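You operate a simulated robot arm through the tools that you are given. There is no shell and no other tool. Be economical: measure what you need, move in short steps, check, and stop when the job is done.

Carry out the task below with a simulated robot arm. There is one attempt and no reset: what you move stays moved.

Task
On the cream card stamp a bud in teal over the ring and one in orange over the cross.
Fine: use the drop pads; mist the black scrub pad and scrub the bud peg stamp before the second print; stamp back, both pads capped. Set down upright: bud peg stamp.

The check looks at the end state, three seconds after you hand in, the way a careful person would. Anything else that was tipped, shoved, dropped, spilled or broken makes it a failure.

Robot
A 7-joint arm with a two-finger parallel gripper, fixed in place. Base frame: the origin is at the foot of the arm, x ahead of it, y to its left, z up. Lengths are in m, angles in degrees, forces in N, time in s.
With the tool pointing down near the work surface it reaches from about 0.34 to 0.78 m from the base axis. Its first joint turns from -166.0 to 166.0 degrees. Payload 3.91 kg.
The tool frame sits at the grasp point between the pads (the TCP): z along the fingers, y along the line on which they close. The tips reach 0.03 m beyond it. Largest opening 0.11 m; finger width 0.02, thickness 0.01; the body of the gripper, 0.048 by 0.112 m, starts 0.055 m behind the TCP.
Orientation is told as [roll, pitch, yaw] about the base's x, y, z axes, in that order, counted from this pose: with the fingers straight down and closing along the base's y, the tool's x points along the base's -x, its y along +y and its z along -z.

Tools
- The arm moves only by the tool jog_arm. Its argument "increments" is a list of rows, each a list of 7 numbers: the turn, a rotation vector about the tool's x, y, z in degrees, then the shift along the tool's x, y, z in m, then the opening, from 0 (shut) to 1 (fully open). In form: [[wx, wy, wz, dx, dy, dz, claw], ...]. A call has 1 to 12 rows; each row shifts and turns the commanded pose from where the row before left it, along the tool's axes as they then stand. Rows are played at 5 a second. More than 0.05 m and 8.6 degrees between two rows, or a gripper value outside its range, and nothing of the call is played. A pose out of reach is approached as far as the arm can. The call stops where the force on the tool passes 40 N (or 10 N more than at its start, if that is more) or the arm is blocked; 0.2 s more then pass. The fingers move at their own pace (about 0.153 m/s each) and stop on an object; they squeeze with about 20 N. The grip force told is the motor's: it shows also when the fingers shut on nothing. Time passes only in rows, and 0.2 s behind the last, so rows that do not move let the fingers close. It gives the time, the measured TCP pose, the force on the tool (base axes), the opening and the grip force at its end, in the units of the frame above (readings bear some noise), with the torque about the TCP (base axes, N m) and any sound that the robot's microphone picked up, and new pictures: "views" is both (left out), scene, wrist or none.
- Cameras (640 x 400 px; columns grow to the right, rows downward): "scene" is fixed at [0.2197, -0.6507, 1.5101]; the picture's right is [0.83, -0.56, 0.00], its down [-0.30, -0.44, -0.85] and it looks along [0.48, 0.70, -0.53] (base axes); focal length 342 px, centre (320, 200). "wrist" rides on the gripper at [0.077, 0.007, -0.115] in the tool frame; the picture's right is [-0.09, 1.00, 0.00], its down [-0.80, -0.07, -0.59] and it looks along [-0.59, -0.05, 0.80] (tool axes); focal length 270 px, centre (320, 200). There is no depth. A picture from a camera that has moved, and an enlarged one, comes with that camera's place and axes in the base frame and with its lens.
- move_column(by): slides the trunk up (or, below 0, down) by that many m; the arm rides with it, the base frame stays. It gives what a move gives, with no picture.
- zoom(camera, box): a new picture of the part [left, top, right, bottom] of that camera's present view, enlarged. It takes no simulated time.
- finish_job(): hands the job in; it is judged then, once.

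Work in short steps. Places have to be worked out from the pictures, the camera data and where the tool is seen: move nearer, look again, correct. Check each grasp and each placing, and mend what went wrong. You have 120 turns and 200 pictures in all, those below and enlarged ones among them. Open the gripper and draw the arm clear of the work before you hand the job in, unless the task says otherwise; then end with one line.

The tools are called after "Call:" as a command line: name --pt "numbers of a row" for each row, then --argument value for the rest, lists and objects as JSON in quotes. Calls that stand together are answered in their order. jog_arm: Moves the arm, as the interface text tells. Its arguments: {"type":"object","properties":{"increments":{"type":"array"},"views":{"type":"string","enum":["both","scene","wrist","none"]}},"required":["increments"]} The other tools are called the same way: move_column (by) slides the trunk up or down; zoom (camera, box) takes an enlarged picture of a part of a camera's view; finish_job () hands the job in.

At the start:

```text
clock: 0.0
position: [0.513, 0.0057, 1.0959]
orientation: [-0.1, 0.0, 0.0]
contact_force: [-0.2, 0.4, 0.3]
ft_torque: [-0.03, -0.03, 0.01]
grip_width: 0.11
gripper_force: 0.1
trunk travel left (down, up): [-0.55, 0.06]
```

scene: 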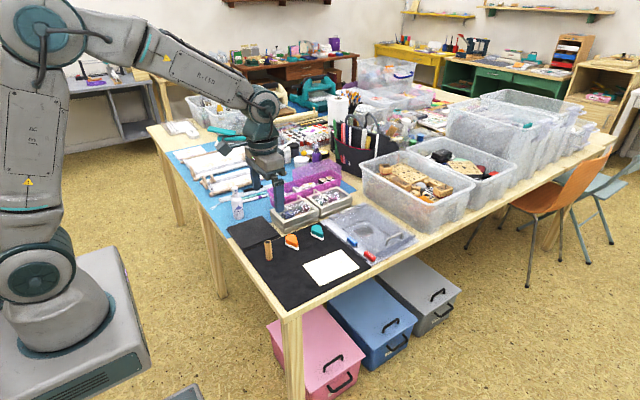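
wrist: 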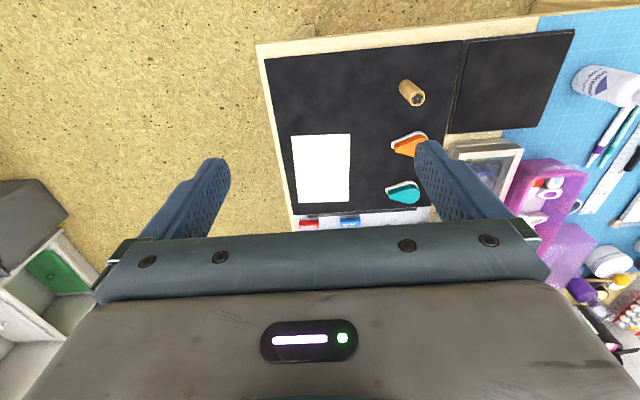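

I start by enlarging the work area to find the stamp, pads, card, scrub pad and mister.

Call:
zoom --camera "scene" --box '[215, 170, 395, 300]'

Call:
zoom --camera "wrist" --box '[250, 20, 640, 260]'

```text
3.08 times, centred on (305, 235) of scene
camera zoom: at [0.2197, -0.6507, 1.5101], right [0.83, -0.56, 0.0], down [-0.3, -0.44, -0.85], along [0.48, 0.7, -0.53], focal length 1051 px, centre (366, 92)
```

zoom: 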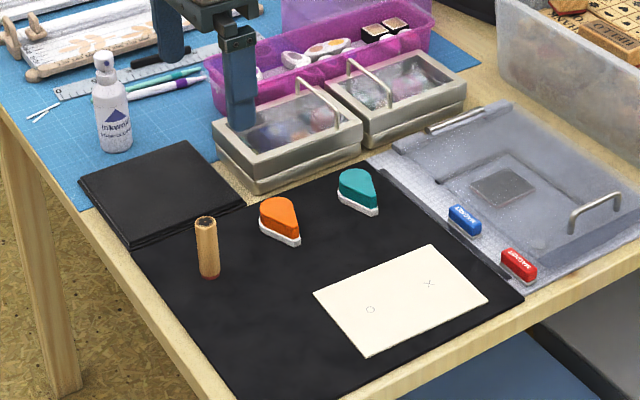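

```text
1.64 times, centred on (445, 140) of wrist
camera zoom: at [0.4367, 0.0116, 1.21], right [0.09, 1.0, 0.0], down [0.8, -0.07, 0.59], along [0.59, -0.05, -0.8], focal length 444 px, centre (115, 298)
```

zoom: 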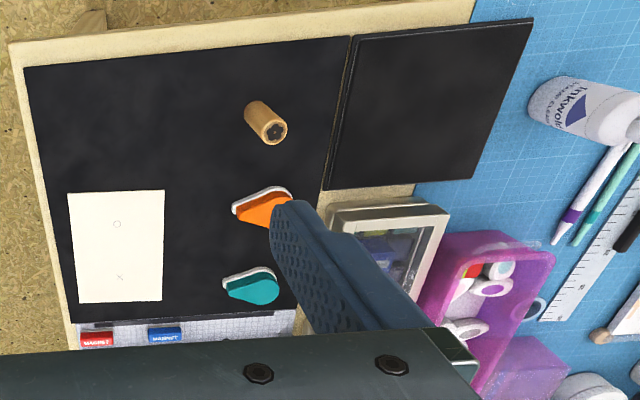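

The table is around z≈0.75; peg stamp at about (0.55,0.14), pads around (0.66,0.16) and (0.765,0.16), card around (0.7,0), scrub pad about (0.58,0.30), bottle about (0.57,0.42). I go over to look at the bottle and scrub pad from nearer.

Call:
jog_arm --pt "0 0 0 -0.005 0.044 0.012 1" --pt "0 0 0 -0.005 0.044 0.012 1" --pt "0 0 0 -0.005 0.044 0.012 1" --pt "0 0 0 -0.005 0.044 0.012 1" --pt "0 0 0 -0.005 0.044 0.012 1" --pt "0 0 0 -0.005 0.044 0.012 1" --pt "0 0 0 -0.005 0.044 0.012 1" --pt "0 0 0 -0.005 0.044 0.012 1" --views "wrist"

```text
clock: 1.8
position: [0.5537, 0.3612, 0.9984]
orientation: [0.0, -0.1, -0.1]
contact_force: [0.1, -0.7, 0.1]
ft_torque: [-0.02, -0.03, 0.04]
grip_width: 0.1099
gripper_force: 0.0
trunk travel left (down, up): [-0.55, 0.06]
camera wrist: at [0.4766, 0.3659, 1.113], right [0.09, 1.0, 0.0], down [0.8, -0.07, 0.59], along [0.59, -0.05, -0.8], focal length 270 px, centre (320, 200)
```

wrist: 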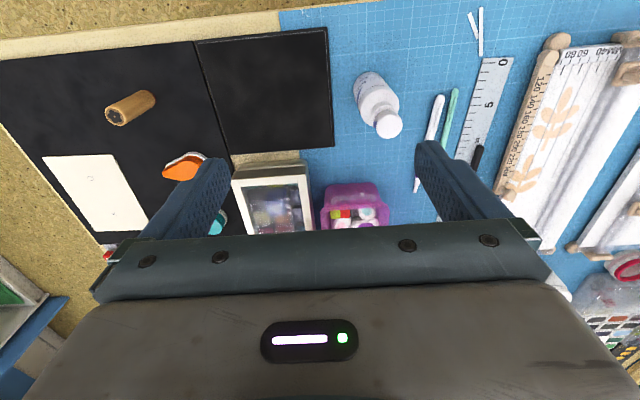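

Call:
zoom --camera "wrist" --box '[190, 20, 430, 170]'

Call:
zoom --camera "scene" --box '[225, 180, 275, 225]'

Call:
zoom --camera "scene" --box '[260, 210, 340, 265]'

```text
2.67 times, centred on (310, 95) of wrist
camera zoom: at [0.4766, 0.3659, 1.113], right [0.09, 1.0, 0.0], down [0.8, -0.07, 0.59], along [0.59, -0.05, -0.8], focal length 721 px, centre (347, 480)
```

zoom: 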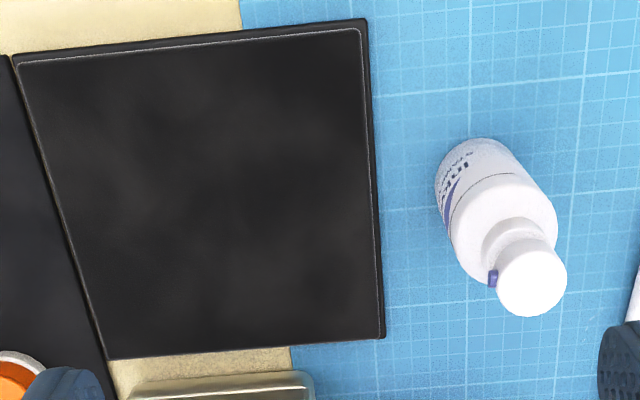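

```text
8.89 times, centred on (250, 202) of scene
camera zoom: at [0.2197, -0.6507, 1.5101], right [0.83, -0.56, 0.0], down [-0.3, -0.44, -0.85], along [0.48, 0.7, -0.53], focal length 3036 px, centre (942, 178)
```

zoom: 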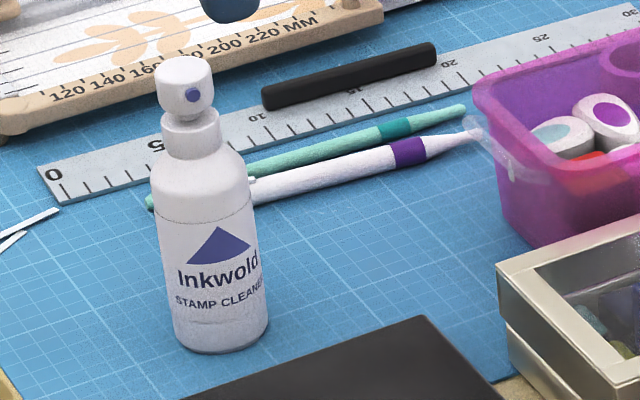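

```text
7.27 times, centred on (300, 238) of scene
camera zoom: at [0.2197, -0.6507, 1.5101], right [0.83, -0.56, 0.0], down [-0.3, -0.44, -0.85], along [0.48, 0.7, -0.53], focal length 2484 px, centre (466, -73)
```

zoom: 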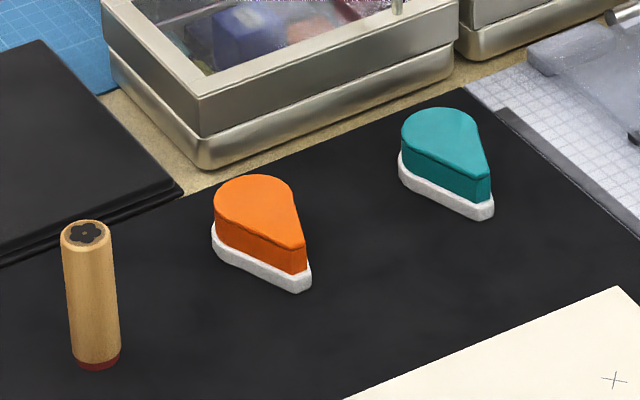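

The bottle is a pump spray with its nozzle toward the scrub pad (head top at about (0.57,0.419,0.887)), so pressing the head should mist it. I look now at the pads and stamp from nearer.

Call:
jog_arm --pt "0 0 0 -0.012 -0.04 0.012 1" --pt "0 0 0 -0.012 -0.04 0.012 1" --pt "0 0 0 -0.012 -0.04 0.012 1" --pt "0 0 0 -0.012 -0.04 0.012 1" --pt "0 0 0 -0.012 -0.04 0.012 1" --views "wrist"

```text
clock: 3.0
position: [0.6135, 0.1586, 0.9401]
orientation: [-0.1, 0.1, 0.1]
contact_force: [-0.1, -0.5, 0.2]
ft_torque: [0.0, 0.01, 0.0]
grip_width: 0.11
gripper_force: 0.1
trunk travel left (down, up): [-0.55, 0.06]
camera wrist: at [0.5373, 0.1628, 1.0546], right [0.09, 1.0, 0.0], down [0.8, -0.07, 0.59], along [0.59, -0.05, -0.8], focal length 270 px, centre (320, 200)
```

wrist: 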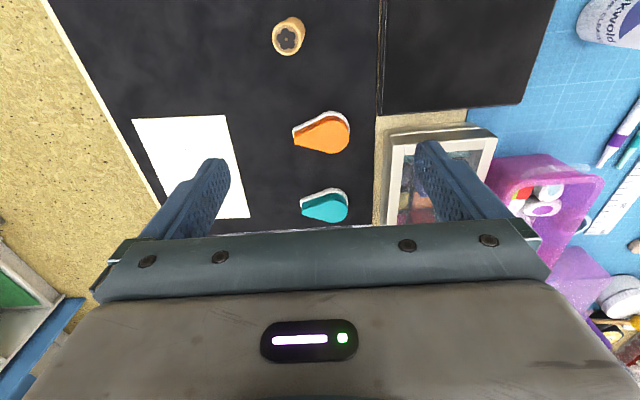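

Call:
zoom --camera "wrist" --box '[230, 0, 390, 100]'

Call:
zoom --camera "wrist" --box '[230, 100, 390, 230]'

Call:
zoom --camera "wrist" --box '[120, 105, 270, 225]'

```text
4.00 times, centred on (310, 50) of wrist
camera zoom: at [0.5373, 0.1628, 1.0546], right [0.09, 1.0, 0.0], down [0.8, -0.07, 0.59], along [0.59, -0.05, -0.8], focal length 1081 px, centre (360, 800)
```

zoom: 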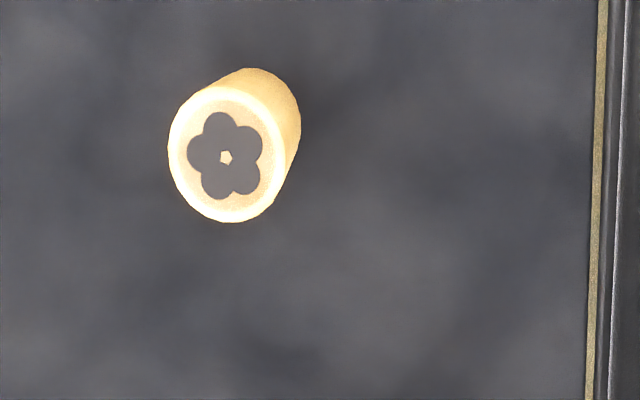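

```text
3.08 times, centred on (310, 165) of wrist
camera zoom: at [0.5373, 0.1628, 1.0546], right [0.09, 1.0, 0.0], down [0.8, -0.07, 0.59], along [0.59, -0.05, -0.8], focal length 832 px, centre (351, 308)
```

zoom: 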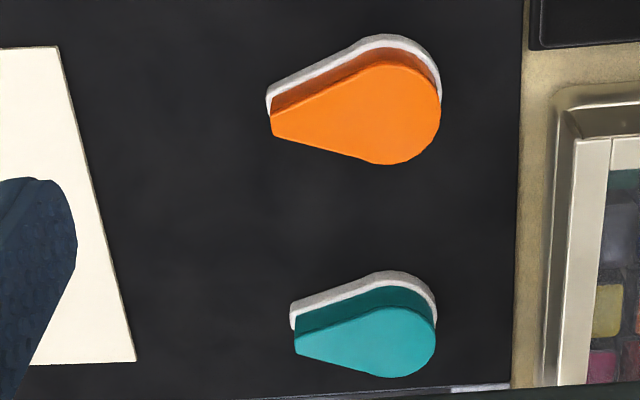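

```text
3.33 times, centred on (195, 165) of wrist
camera zoom: at [0.5373, 0.1628, 1.0546], right [0.09, 1.0, 0.0], down [0.8, -0.07, 0.59], along [0.59, -0.05, -0.8], focal length 901 px, centre (737, 317)
```

zoom: 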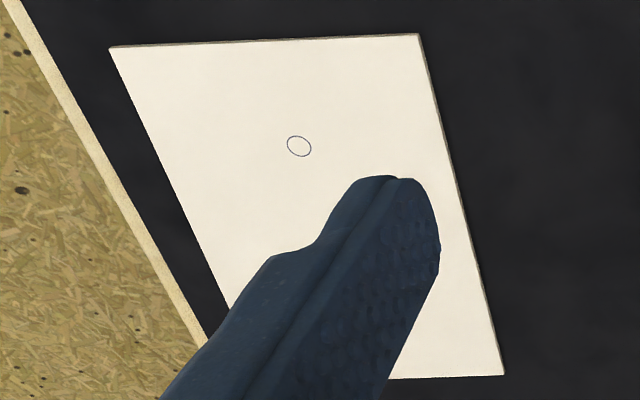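

Estimates: peg top (0.558,0.137,0.827), dia about 0.022; orange cap x≈0.6565, y 0.125–0.185; teal cap x≈0.7565, y 0.12–0.18; cap tops z≈0.779, white bases about 0.01 tall. I go above the orange cap, fingers closing along its length.

Call:
jog_arm --pt "0 0 0 -0.0145 -0.001 0.03 0.77" --pt "0 0 0 -0.0145 -0.001 0.035 0.77" --pt "0 0 0 -0.014 -0.001 0.035 0.77" --pt "0 0 0 0 0 0.025 0.77" --pt "0 0 0 0 0 0 0.77"

```text
clock: 4.2
position: [0.6562, 0.1556, 0.8145]
orientation: [0.0, 0.0, 0.1]
contact_force: [0.1, -1.2, 0.4]
ft_torque: [0.03, 0.01, -0.02]
grip_width: 0.0847
gripper_force: 0.0
trunk travel left (down, up): [-0.55, 0.06]
camera wrist: at [0.5799, 0.1609, 0.9287], right [0.09, 1.0, 0.0], down [0.8, -0.07, 0.59], along [0.59, -0.05, -0.8], focal length 270 px, centre (320, 200)
```

scene: 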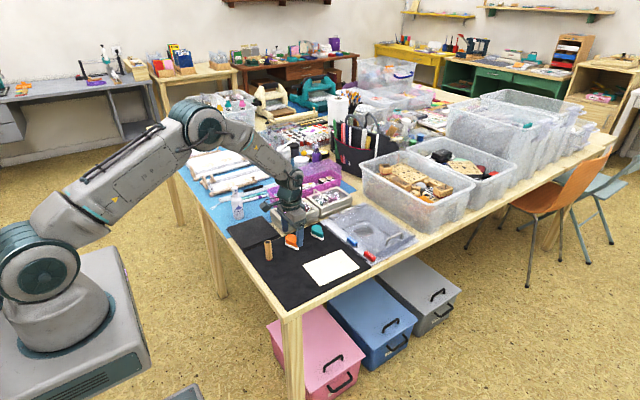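
wrist: 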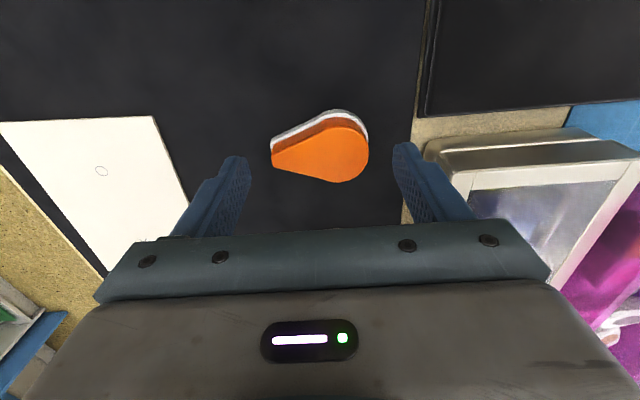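

Alignment looks good. I enlarge to refine cap height and position before coming down.

Call:
zoom --camera "wrist" --box '[220, 90, 420, 215]'

Call:
zoom --camera "scene" --box '[260, 205, 340, 265]'

```text
3.20 times, centred on (320, 152) of wrist
camera zoom: at [0.5799, 0.1609, 0.9287], right [0.09, 1.0, 0.0], down [0.8, -0.07, 0.59], along [0.59, -0.05, -0.8], focal length 865 px, centre (320, 352)
```

zoom: 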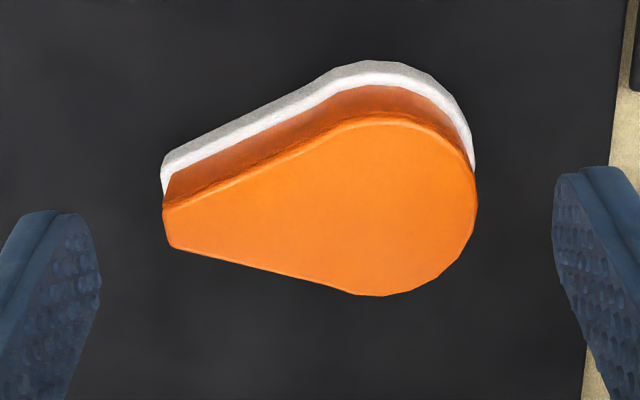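

```text
6.67 times, centred on (300, 235) of scene
camera zoom: at [0.2197, -0.6507, 1.5101], right [0.83, -0.56, 0.0], down [-0.3, -0.44, -0.85], along [0.48, 0.7, -0.53], focal length 2277 px, centre (453, -33)
```

zoom: 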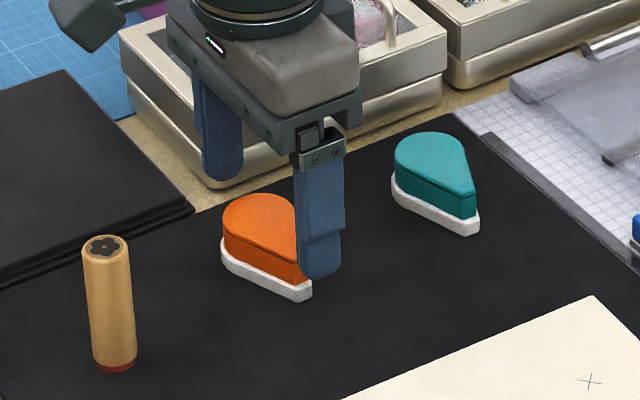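

Cap x≈0.658, top z≈0.779, base lip near 0.764. I bring the tips to about z 0.767 and close on the cap.

Call:
jog_arm --pt "0 0 0 -0.0015 -0.001 0.009 0.77" --pt "0 0 0 0 0 0.0085 0.77" --pt "0 0 0 0 0 0 0.5" --pt "0 0 0 0 0 0 0.5"

Call:
zoom --camera "scene" --box '[260, 205, 340, 265]'

```text
clock: 5.2
position: [0.6575, 0.1544, 0.7967]
orientation: [0.0, 0.0, 0.0]
contact_force: [-0.9, 1.0, 0.0]
ft_torque: [-0.01, 0.0, -0.02]
grip_width: 0.0581
gripper_force: 19.8
trunk travel left (down, up): [-0.55, 0.06]
heard: snap
camera wrist: at [0.5814, 0.16, 0.9116], right [0.09, 1.0, 0.0], down [0.8, -0.07, 0.59], along [0.59, -0.05, -0.8], focal length 270 px, centre (320, 200)
```

scene: 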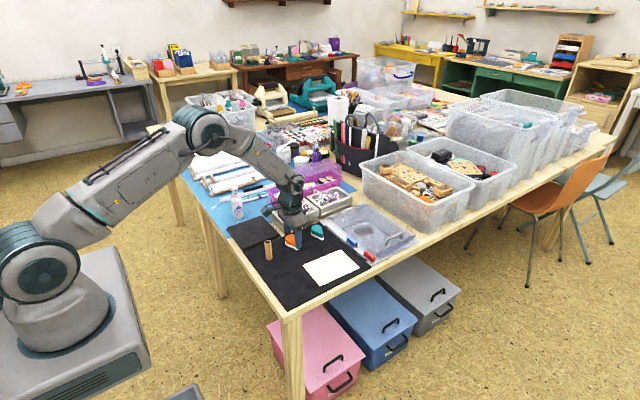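
wrist: 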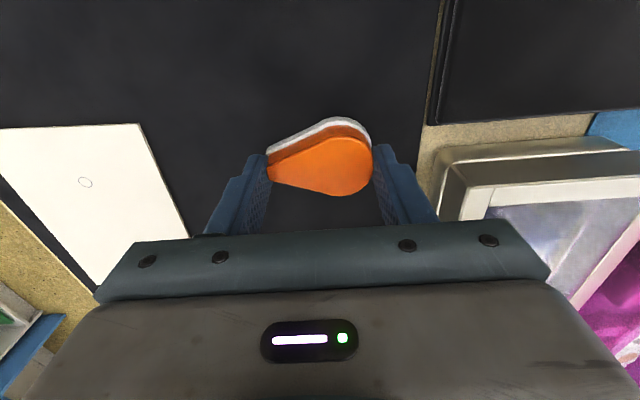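

```text
6.67 times, centred on (300, 235) of scene
camera zoom: at [0.2197, -0.6507, 1.5101], right [0.83, -0.56, 0.0], down [-0.3, -0.44, -0.85], along [0.48, 0.7, -0.53], focal length 2277 px, centre (453, -33)
```

zoom: 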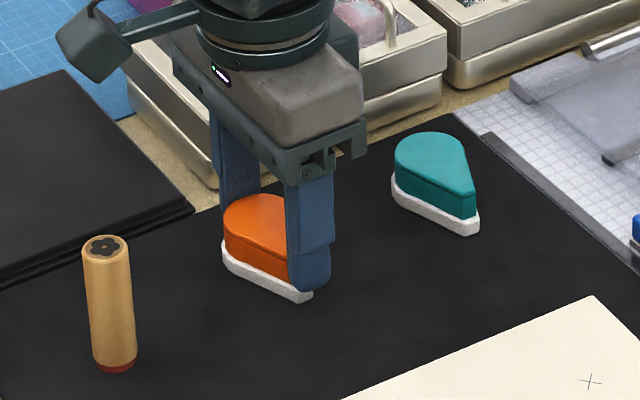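

Held at 0.058 with a "snap" (likely the cap's latch coming free). I lift a little to see whether just the cap comes.

Call:
jog_arm --pt "0 0 0 0 0 -0.005 0.5" --pt "0 0 0 0 0 -0.01 0.5" --pt "0 0 0 0 0 -0.015 0.5" --views "wrist"

Call:
zoom --camera "scene" --box '[260, 205, 340, 265]'

```text
clock: 6.0
position: [0.656, 0.1541, 0.8265]
orientation: [0.0, 0.0, 0.2]
contact_force: [-0.5, -0.6, -0.1]
ft_torque: [-0.02, -0.02, -0.01]
grip_width: 0.0582
gripper_force: 20.0
trunk travel left (down, up): [-0.55, 0.06]
camera wrist: at [0.5808, 0.1596, 0.9419], right [0.09, 1.0, 0.0], down [0.8, -0.07, 0.59], along [0.59, -0.05, -0.8], focal length 270 px, centre (320, 200)
```

wrist: 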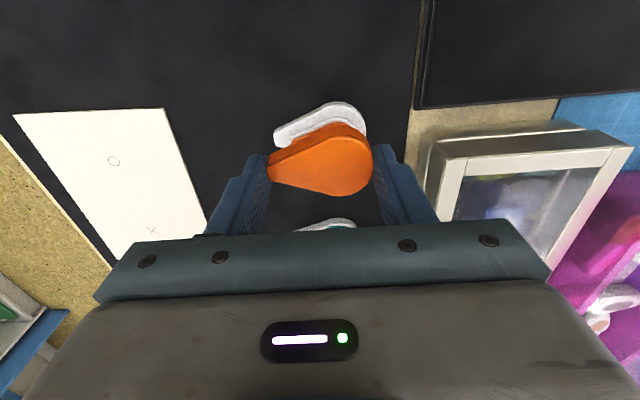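

```text
6.67 times, centred on (300, 235) of scene
camera zoom: at [0.2197, -0.6507, 1.5101], right [0.83, -0.56, 0.0], down [-0.3, -0.44, -0.85], along [0.48, 0.7, -0.53], focal length 2277 px, centre (453, -33)
```

zoom: 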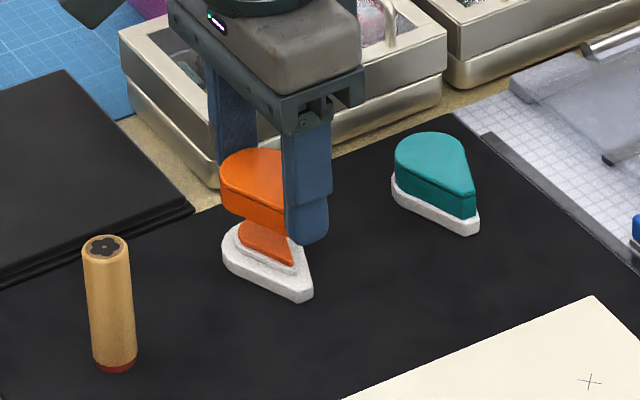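

Only the cap came off; base stayed. Capped grasp pose to remember: TCP (0.6575,0.1544,0.7967). I carry the cap to a clear mat spot at (0.565,0.055).

Call:
jog_arm --pt "0 0 0 0 0 -0.04 0.5" --pt "0 0 0 0.03 -0.033 0 0.5" --pt "0 0 0 0.03 -0.033 0 0.5" --pt "0 0 0 0.031 -0.033 0 0.5" --pt "0 0 0 0 0 0.035 0.5" --pt "0 0 0 0 0 0.03 0.5" --pt "0 0 0 0 0 0 0.5" --views "wrist"

Call:
zoom --camera "scene" --box '[260, 215, 340, 275]'

```text
clock: 7.6
position: [0.5657, 0.0539, 0.8016]
orientation: [0.1, 0.0, 0.1]
contact_force: [0.0, -0.1, 0.0]
ft_torque: [0.03, 0.01, 0.02]
grip_width: 0.058
gripper_force: 19.4
trunk travel left (down, up): [-0.55, 0.06]
camera wrist: at [0.4897, 0.0603, 0.9164], right [0.09, 1.0, 0.0], down [0.8, -0.07, 0.59], along [0.59, -0.05, -0.8], focal length 270 px, centre (320, 200)
```

wrist: 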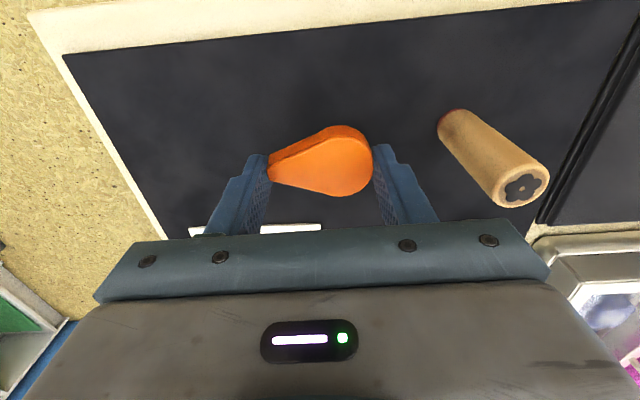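

```text
6.67 times, centred on (300, 245) of scene
camera zoom: at [0.2197, -0.6507, 1.5101], right [0.83, -0.56, 0.0], down [-0.3, -0.44, -0.85], along [0.48, 0.7, -0.53], focal length 2277 px, centre (453, -100)
```

zoom: 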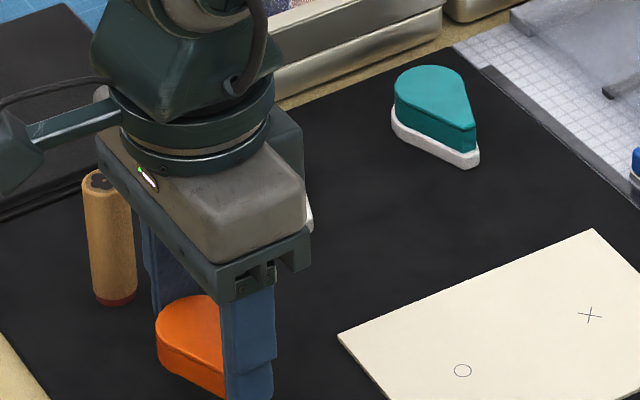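

I lower in small steps until touch.

Call:
jog_arm --pt "0 0 0 0 0 0.006 0.5" --pt "0 0 0 0 0 0.003 0.5" --pt "0 0 0 0 0 0.002 0.5" --pt "0 0 0 0 0 0.002 0.5" --views "none"

```text
clock: 8.6
position: [0.565, 0.0547, 0.788]
orientation: [0.1, 0.0, 0.0]
contact_force: [-0.3, -0.2, -0.2]
ft_torque: [-0.01, 0.0, -0.02]
grip_width: 0.0583
gripper_force: 19.7
trunk travel left (down, up): [-0.55, 0.06]
```

Call:
jog_arm --pt "0 0 0 0 0 0.001 0.5" --pt "0 0 0 0 0 0.001 0.5" --views "none"

Call:
zoom --camera "scene" --box '[260, 235, 320, 280]'

```text
clock: 9.2
position: [0.5644, 0.0559, 0.7866]
orientation: [0.1, 0.0, 0.0]
contact_force: [-0.3, 0.6, 1.6]
ft_torque: [-0.04, 0.01, 0.01]
grip_width: 0.058
gripper_force: 19.7
trunk travel left (down, up): [-0.55, 0.06]
```

```text
8.89 times, centred on (290, 258) of scene
camera zoom: at [0.2197, -0.6507, 1.5101], right [0.83, -0.56, 0.0], down [-0.3, -0.44, -0.85], along [0.48, 0.7, -0.53], focal length 3036 px, centre (587, -311)
```

zoom: 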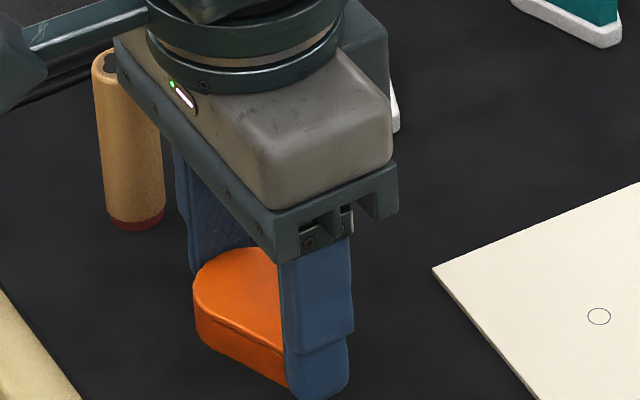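

Slight touch (1.6 N). One more millimetre to confirm, then I release narrowly and rise.

Call:
jog_arm --pt "0 0 0 0 0 0.001 0.5" --pt "0 0 0 0 0 0 0.5" --views "none"

```text
clock: 9.8
position: [0.5655, 0.0555, 0.787]
orientation: [0.0, -0.1, 0.0]
contact_force: [-0.9, -0.7, 9.8]
ft_torque: [-0.14, 0.12, -0.01]
grip_width: 0.0583
gripper_force: 19.9
trunk travel left (down, up): [-0.55, 0.06]
```

Contact at TCP z≈0.787. Release and rise.

Call:
jog_arm --pt "0 0 0 0 0 -0.001 0.66" --pt "0 0 0 0 0 0 0.66" --pt "0 0 0 0 0 -0.03 0.66" --pt "0 0 0 0 0 -0.04 0.7" --views "wrist"

```text
clock: 10.8
position: [0.5658, 0.0549, 0.8569]
orientation: [0.0, -0.1, -0.1]
contact_force: [-1.1, 0.4, 0.2]
ft_torque: [-0.01, 0.0, -0.02]
grip_width: 0.077
gripper_force: 0.0
trunk travel left (down, up): [-0.55, 0.06]
camera wrist: at [0.4897, 0.0608, 0.972], right [0.09, 1.0, 0.0], down [0.8, -0.07, 0.59], along [0.59, -0.05, -0.8], focal length 270 px, centre (320, 200)
```

wrist: 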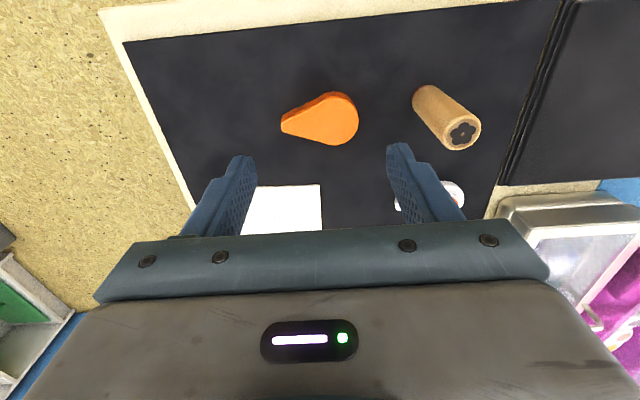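

The orange cap stands well. Now over to the teal pad at about (0.757,0.150).

Call:
jog_arm --pt "0 0 0 -0.038 0.019 0 0.77" --pt "0 0 0 -0.038 0.019 0 0.77" --pt "0 0 0 -0.038 0.019 0 0.77" --pt "0 0 0 -0.038 0.019 0 0.77" --pt "0 0 0 -0.038 0.019 0.01 0.77" --pt "0 0 0 0 0 0.015 0.77" --pt "0 0 0 0 0 0 0.77"

Call:
zoom --camera "wrist" --box '[220, 80, 420, 205]'

```text
clock: 12.4
position: [0.7564, 0.1496, 0.8318]
orientation: [-0.1, -0.1, 0.0]
contact_force: [0.4, -0.5, 0.0]
ft_torque: [0.01, 0.01, 0.03]
grip_width: 0.0845
gripper_force: 0.1
trunk travel left (down, up): [-0.55, 0.06]
camera wrist: at [0.6805, 0.156, 0.9464], right [0.09, 1.0, 0.0], down [0.8, -0.07, 0.59], along [0.59, -0.05, -0.8], focal length 270 px, centre (320, 200)
```

scene: 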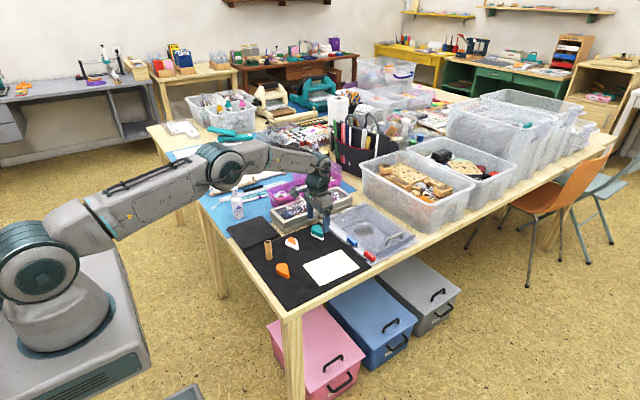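
wrist: 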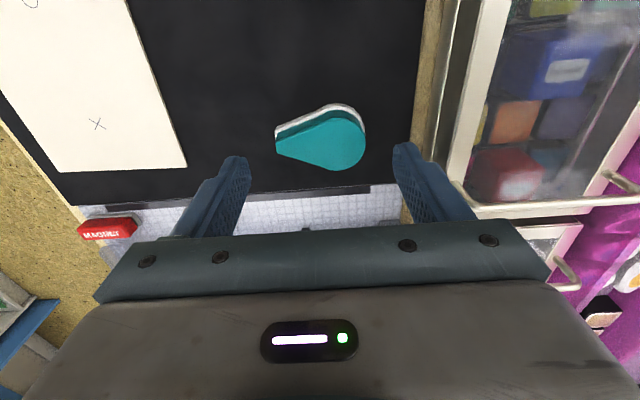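

```text
3.20 times, centred on (320, 142) of wrist
camera zoom: at [0.6805, 0.156, 0.9464], right [0.09, 1.0, 0.0], down [0.8, -0.07, 0.59], along [0.59, -0.05, -0.8], focal length 865 px, centre (320, 384)
```

zoom: 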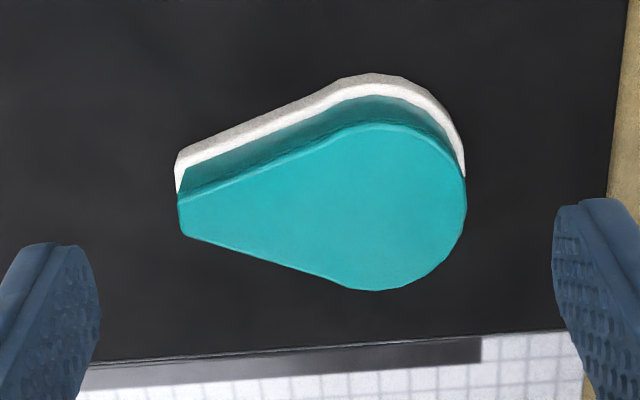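

Teal cap centred at about (0.7585,0.1497), same height. Going down and closing.

Call:
jog_arm --pt "0 0 0 -0.002 0 0.018 0.77" --pt "0 0 0 0 0 0.017 0.77" --pt "0 0 0 0 0 0 0.77" --views "none"

Call:
zoom --camera "scene" --box '[280, 205, 360, 265]'

```text
clock: 13.2
position: [0.758, 0.1499, 0.797]
orientation: [0.0, 0.0, 0.0]
contact_force: [0.4, -0.2, -0.2]
ft_torque: [0.01, 0.0, 0.01]
grip_width: 0.0848
gripper_force: 0.0
trunk travel left (down, up): [-0.55, 0.06]
```

```text
6.67 times, centred on (320, 235) of scene
camera zoom: at [0.2197, -0.6507, 1.5101], right [0.83, -0.56, 0.0], down [-0.3, -0.44, -0.85], along [0.48, 0.7, -0.53], focal length 2277 px, centre (320, -33)
```

zoom: 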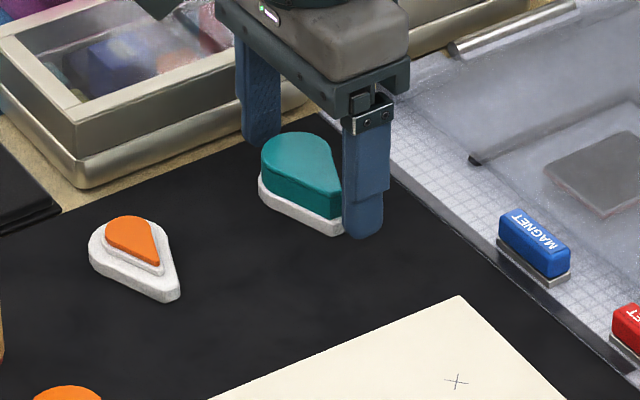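

Call:
jog_arm --pt "0 0 0 0 0 0 0.5" --pt "0 0 0 0 0 0 0.5" --pt "0 0 0 0 0 -0.005 0.5" --pt "0 0 0 0 0 -0.01 0.5" --pt "0 0 0 0 0 -0.02 0.5" --pt "0 0 0 0 0 -0.03 0.5" --views "wrist"

Call:
zoom --camera "scene" --box '[270, 190, 370, 265]'

```text
clock: 14.6
position: [0.7583, 0.1495, 0.8618]
orientation: [0.1, 0.0, 0.0]
contact_force: [-0.6, -0.7, -0.9]
ft_torque: [-0.03, -0.01, -0.01]
grip_width: 0.0582
gripper_force: 20.1
trunk travel left (down, up): [-0.55, 0.06]
heard: snap
camera wrist: at [0.6814, 0.1555, 0.9771], right [0.09, 1.0, 0.0], down [0.8, -0.07, 0.59], along [0.59, -0.05, -0.8], focal length 270 px, centre (320, 200)
```

wrist: 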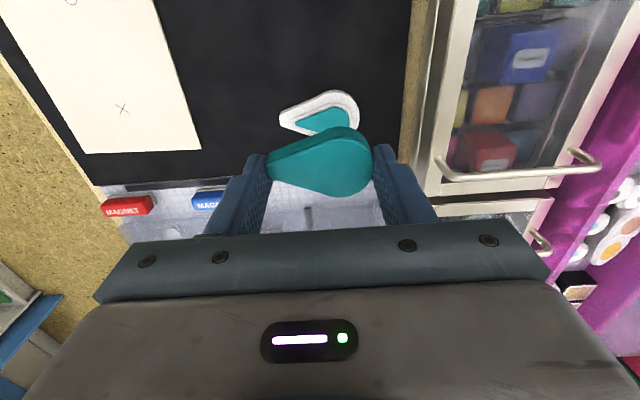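

```text
5.33 times, centred on (320, 228) of scene
camera zoom: at [0.2197, -0.6507, 1.5101], right [0.83, -0.56, 0.0], down [-0.3, -0.44, -0.85], along [0.48, 0.7, -0.53], focal length 1822 px, centre (320, 53)
```

zoom: 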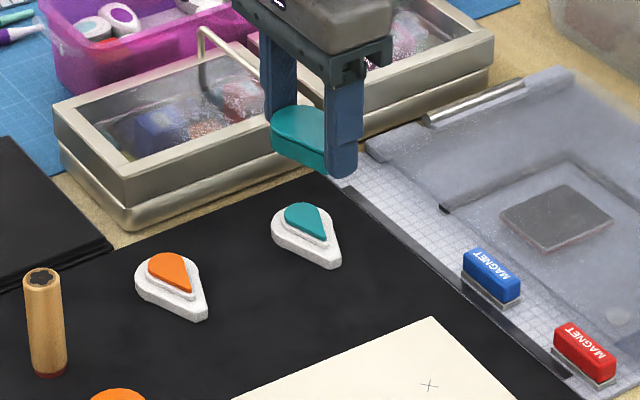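

Teal cap off cleanly. I take it to (0.565,-0.03) on the mat.

Call:
jog_arm --pt "0 0 0 0.0322 -0.03 0 0.5" --pt "0 0 0 0.0322 -0.03 0 0.5" --pt "0 0 0 0.0322 -0.03 0 0.5" --pt "0 0 0 0.0322 -0.03 0 0.5" --pt "0 0 0 0.0322 -0.03 0 0.5" --pt "0 0 0 0.0322 -0.03 0 0.5" --pt "0 0 0 0 0 0.035 0.5" --pt "0 0 0 0 0 0.025 0.5" --pt "0 0 0 0 0 0 0.5" --views "wrist"

Call:
zoom --camera "scene" --box '[250, 215, 350, 290]'

```text
clock: 16.6
position: [0.5654, -0.0305, 0.8013]
orientation: [0.0, 0.1, 0.1]
contact_force: [0.5, 0.3, -0.4]
ft_torque: [0.0, -0.01, 0.03]
grip_width: 0.0584
gripper_force: 19.9
trunk travel left (down, up): [-0.55, 0.06]
camera wrist: at [0.4891, -0.0242, 0.9168], right [0.09, 1.0, 0.0], down [0.8, -0.07, 0.59], along [0.59, -0.05, -0.8], focal length 270 px, centre (320, 200)
```

wrist: 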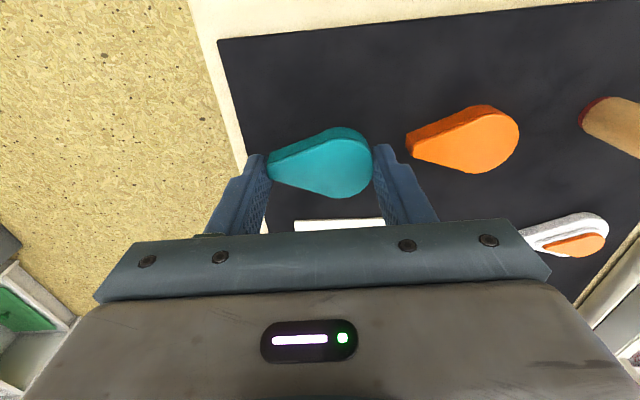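

```text
5.33 times, centred on (300, 252) of scene
camera zoom: at [0.2197, -0.6507, 1.5101], right [0.83, -0.56, 0.0], down [-0.3, -0.44, -0.85], along [0.48, 0.7, -0.53], focal length 1822 px, centre (427, -80)
```

zoom: 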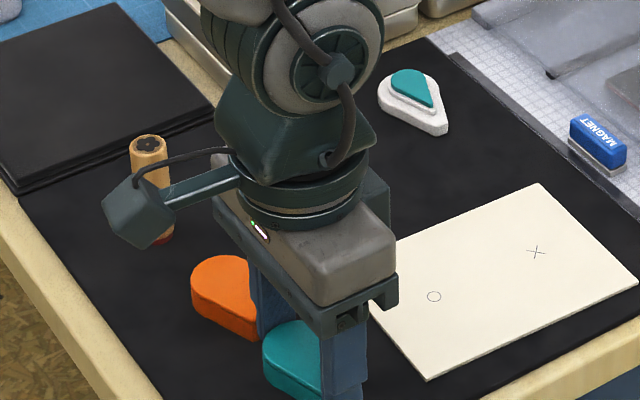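

Clear of the orange cap and still over the mat. Lowering to contact and releasing narrowly.

Call:
jog_arm --pt "0 0 0 0 0 0.008 0.5" --pt "0 0 0 0 0 0.004 0.5" --pt "0 0 0 0 0 0.0025 0.5" --pt "0 0 0 0 0 0 0.5" --views "none"

```text
clock: 17.6
position: [0.5658, -0.0305, 0.7875]
orientation: [-0.1, 0.0, -0.1]
contact_force: [1.0, -0.4, 0.2]
ft_torque: [0.02, 0.02, 0.01]
grip_width: 0.0583
gripper_force: 20.2
trunk travel left (down, up): [-0.55, 0.06]
```

Call:
jog_arm --pt "0 0 0 0 0 0.001 0.5" --pt "0 0 0 0 0 0.0003 0.5" --pt "0 0 0 0 0 0 0.64" --pt "0 0 0 0 0 0 0.64" --pt "0 0 0 0 0 -0.03 0.64" --pt "0 0 0 0 0 -0.04 0.64" --views "wrist"

```text
clock: 19.0
position: [0.5634, -0.0299, 0.856]
orientation: [0.1, 0.0, 0.0]
contact_force: [0.5, -0.2, 0.4]
ft_torque: [-0.02, -0.01, 0.0]
grip_width: 0.0702
gripper_force: 0.1
trunk travel left (down, up): [-0.55, 0.06]
camera wrist: at [0.4885, -0.0238, 0.9713], right [0.09, 1.0, 0.0], down [0.8, -0.07, 0.59], along [0.59, -0.05, -0.8], focal length 270 px, centre (320, 200)
```

wrist: 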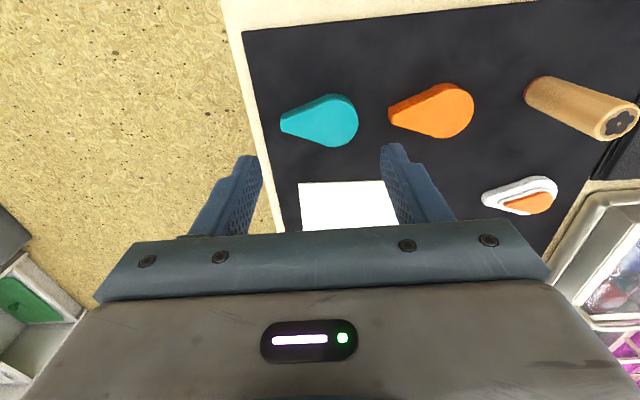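

Both caps set down. Now go above the peg stamp at about (0.558,0.137), with tips above its top.

Call:
jog_arm --pt "0 0 0 0 0 -0.03 0.64" --pt "0 0 0 0.001 0.042 0 0.55" --pt "0 0 0 0.001 0.042 0 0.55" --pt "0 0 0 0.001 0.042 0 0.55" --pt "0 0 0 0.001 0.041 0 0.55" --pt "0 0 0 0 0 0.01 0.55" --views "wrist"

Call:
zoom --camera "wrist" --box '[220, 50, 420, 205]'

Call:
zoom --camera "scene" --box '[240, 215, 320, 275]'

```text
clock: 20.4
position: [0.5614, 0.1366, 0.8764]
orientation: [0.0, 0.0, 0.0]
contact_force: [1.2, -0.2, 0.4]
ft_torque: [-0.02, -0.02, 0.01]
grip_width: 0.0606
gripper_force: 0.0
trunk travel left (down, up): [-0.55, 0.06]
camera wrist: at [0.4856, 0.1429, 0.9909], right [0.09, 1.0, 0.0], down [0.8, -0.07, 0.59], along [0.59, -0.05, -0.8], focal length 270 px, centre (320, 200)
```

wrist: 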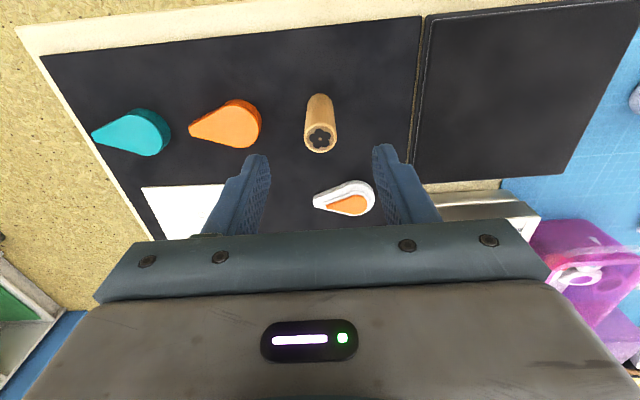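

```text
2.58 times, centred on (320, 128) of wrist
camera zoom: at [0.4856, 0.1429, 0.9909], right [0.09, 1.0, 0.0], down [0.8, -0.07, 0.59], along [0.59, -0.05, -0.8], focal length 698 px, centre (320, 387)
```

zoom: 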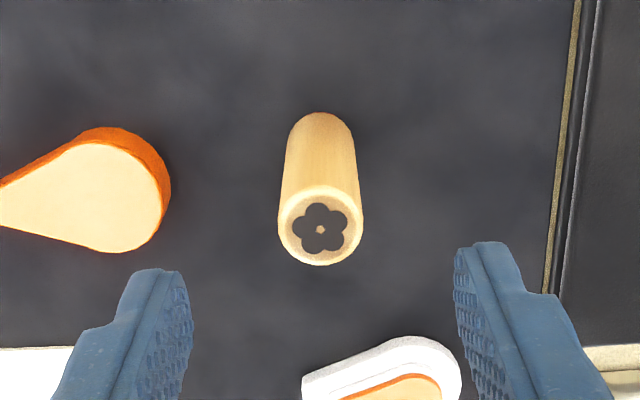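

```text
6.67 times, centred on (280, 245) of scene
camera zoom: at [0.2197, -0.6507, 1.5101], right [0.83, -0.56, 0.0], down [-0.3, -0.44, -0.85], along [0.48, 0.7, -0.53], focal length 2277 px, centre (587, -100)
```

zoom: 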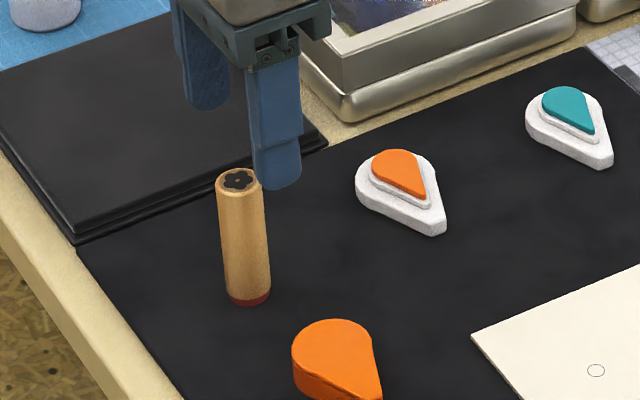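

Peg axis at (0.5575,0.137). I move over it, go down to TCP z≈0.803 and grip.

Call:
jog_arm --pt "0 0 0 0.004 0 0 0.55" --pt "0 0 0 0 0 0.025 0.55" --pt "0 0 0 0 0 0.025 0.55" --pt "0 0 0 0 0 0.023 0.55" --pt "0 0 0 0 0 0 0.1" --pt "0 0 0 0 0 0 0.1" --pt "0 0 0 0 0 0 0.1" --views "wrist"

Call:
zoom --camera "scene" --box '[240, 215, 320, 275]'

```text
clock: 22.0
position: [0.5573, 0.1372, 0.8021]
orientation: [0.0, 0.0, 0.0]
contact_force: [0.5, 0.4, -0.2]
ft_torque: [-0.01, -0.04, 0.02]
grip_width: 0.0208
gripper_force: 19.9
trunk travel left (down, up): [-0.55, 0.06]
camera wrist: at [0.4816, 0.1431, 0.9171], right [0.09, 1.0, 0.0], down [0.8, -0.07, 0.59], along [0.59, -0.05, -0.8], focal length 270 px, centre (320, 200)
```

wrist: 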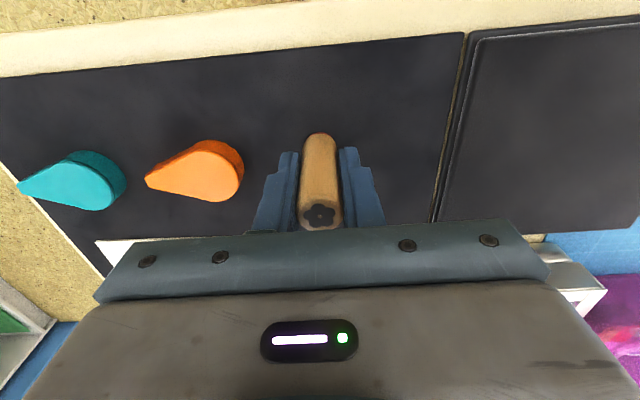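

```text
6.67 times, centred on (280, 245) of scene
camera zoom: at [0.2197, -0.6507, 1.5101], right [0.83, -0.56, 0.0], down [-0.3, -0.44, -0.85], along [0.48, 0.7, -0.53], focal length 2277 px, centre (587, -100)
```

zoom: 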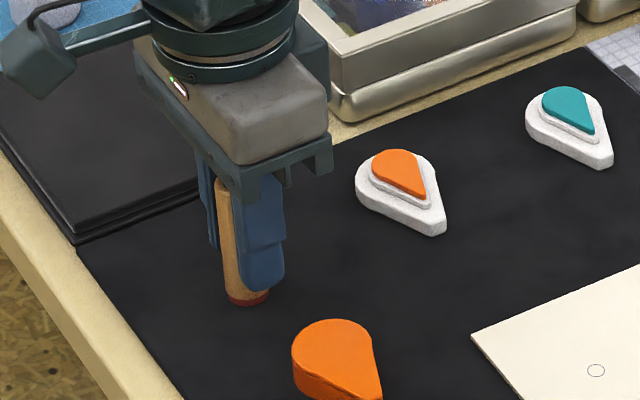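

Gripped at 0.0208 width; home pose TCP (0.5573,0.1372,0.802). I lift and carry it over the teal pad.

Call:
jog_arm --pt "0 0 0 0 0 -0.03 0.1" --pt "0 0 0 0 0 -0.035 0.1" --pt "0 0 0 -0.0401 0.0044 0 0.1" --pt "0 0 0 -0.0401 0.0044 0 0.1" --pt "0 0 0 -0.0401 0.0044 0 0.1" --pt "0 0 0 -0.0401 0.0044 0 0.1" --pt "0 0 0 -0.0401 0.0044 0 0.1" --pt "0 0 0 0 0 0.02 0.1" --pt "0 0 0 0 0 0 0.1" --views "wrist"

Call:
zoom --camera "scene" --box '[290, 210, 350, 255]'

Call:
zoom --camera "wrist" --box '[260, 90, 380, 200]'

```text
clock: 24.0
position: [0.7569, 0.1595, 0.8466]
orientation: [0.0, 0.0, 0.1]
contact_force: [-0.1, -0.2, 0.0]
ft_torque: [0.01, -0.04, 0.01]
grip_width: 0.021
gripper_force: 20.2
trunk travel left (down, up): [-0.55, 0.06]
camera wrist: at [0.6808, 0.1648, 0.9615], right [0.09, 1.0, 0.0], down [0.8, -0.07, 0.59], along [0.59, -0.05, -0.8], focal length 270 px, centre (320, 200)
```

wrist: 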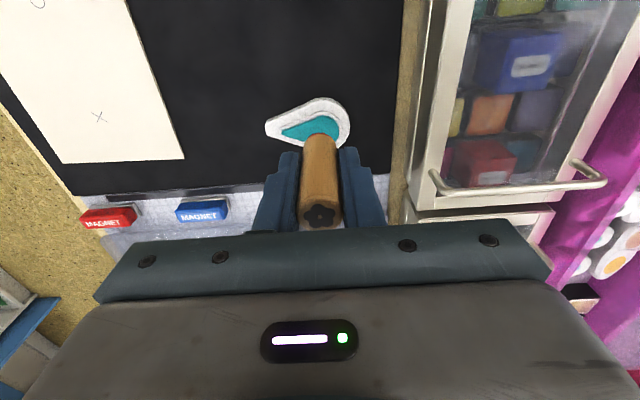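

```text
8.89 times, centred on (320, 232) of scene
camera zoom: at [0.2197, -0.6507, 1.5101], right [0.83, -0.56, 0.0], down [-0.3, -0.44, -0.85], along [0.48, 0.7, -0.53], focal length 3036 px, centre (320, -89)
```

zoom: 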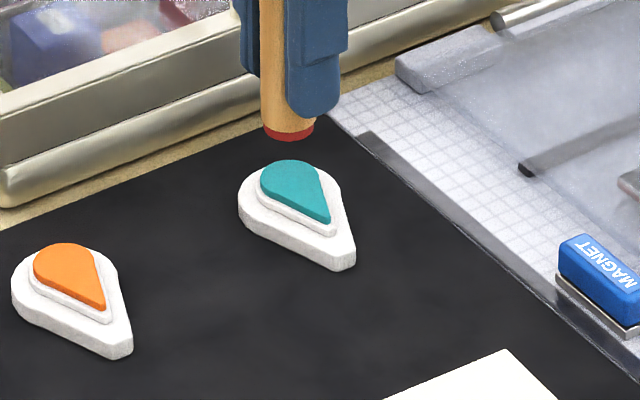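

```text
3.64 times, centred on (320, 145) of wrist
camera zoom: at [0.6808, 0.1648, 0.9615], right [0.09, 1.0, 0.0], down [0.8, -0.07, 0.59], along [0.59, -0.05, -0.8], focal length 983 px, centre (320, 400)
```

zoom: 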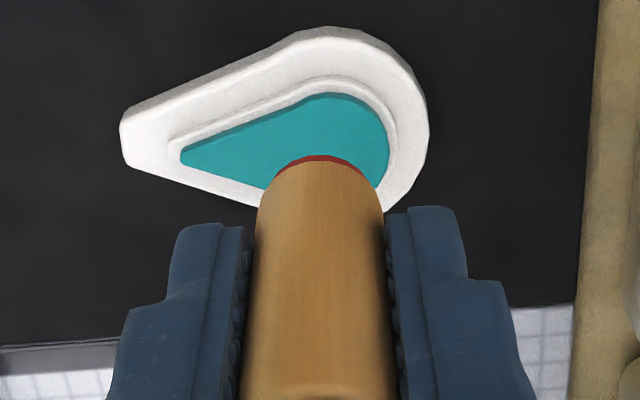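

Ink patch's bulb centre is near (0.760,0.161). I correct and go down near to contact.

Call:
jog_arm --pt "0 0 0 -0.0031 0.0015 0.008 0.1" --pt "0 0 0 0 0 0.01 0.1" --pt "0 0 0 0 0 0.004 0.1" --pt "0 0 0 0 0 0 0.1" --views "wrist"

Call:
zoom --camera "scene" --box '[290, 210, 350, 255]'

Call:
zoom --camera "wrist" --box '[260, 90, 380, 200]'

```text
clock: 25.0
position: [0.7595, 0.1619, 0.8255]
orientation: [0.0, 0.1, 0.0]
contact_force: [0.2, 0.4, -0.2]
ft_torque: [0.0, -0.02, -0.03]
grip_width: 0.0211
gripper_force: 19.7
trunk travel left (down, up): [-0.55, 0.06]
camera wrist: at [0.6842, 0.1664, 0.9403], right [0.09, 1.0, 0.0], down [0.8, -0.07, 0.59], along [0.59, -0.05, -0.8], focal length 270 px, centre (320, 200)
```

wrist: 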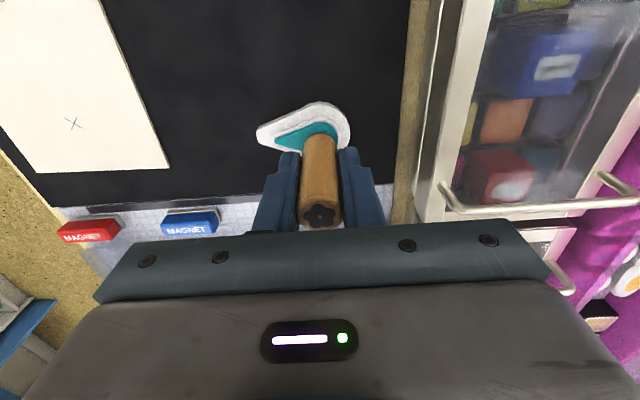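

```text
8.89 times, centred on (320, 232) of scene
camera zoom: at [0.2197, -0.6507, 1.5101], right [0.83, -0.56, 0.0], down [-0.3, -0.44, -0.85], along [0.48, 0.7, -0.53], focal length 3036 px, centre (320, -89)
```

zoom: 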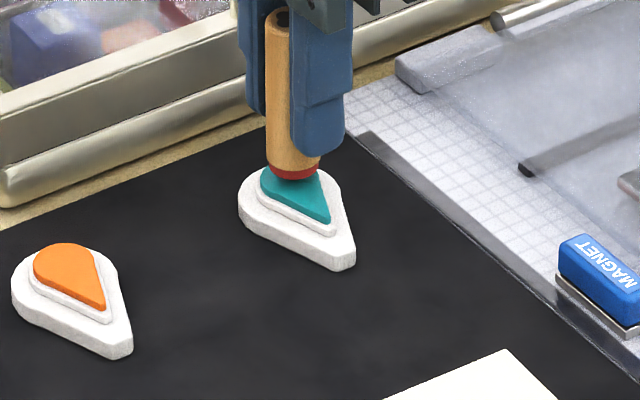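

```text
3.64 times, centred on (320, 145) of wrist
camera zoom: at [0.6842, 0.1664, 0.9403], right [0.09, 1.0, 0.0], down [0.8, -0.07, 0.59], along [0.59, -0.05, -0.8], focal length 983 px, centre (320, 400)
```

zoom: 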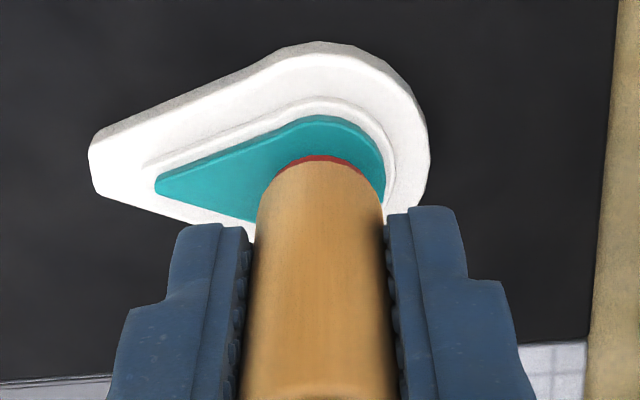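

Well aligned, about 5 mm to go. Descending in fine steps.

Call:
jog_arm --pt "0 0 0 0 0 0.003 0.1" --pt "0 0 0 0 0 0.001 0.1" --pt "0 0 0 0 0 0.001 0.1" --pt "0 0 0 0 0 0 0.1" --views "none"

```text
clock: 26.0
position: [0.7603, 0.1608, 0.8207]
orientation: [0.0, -0.1, 0.0]
contact_force: [-0.2, 0.5, -0.3]
ft_torque: [-0.03, 0.01, -0.03]
grip_width: 0.021
gripper_force: 19.9
trunk travel left (down, up): [-0.55, 0.06]
```

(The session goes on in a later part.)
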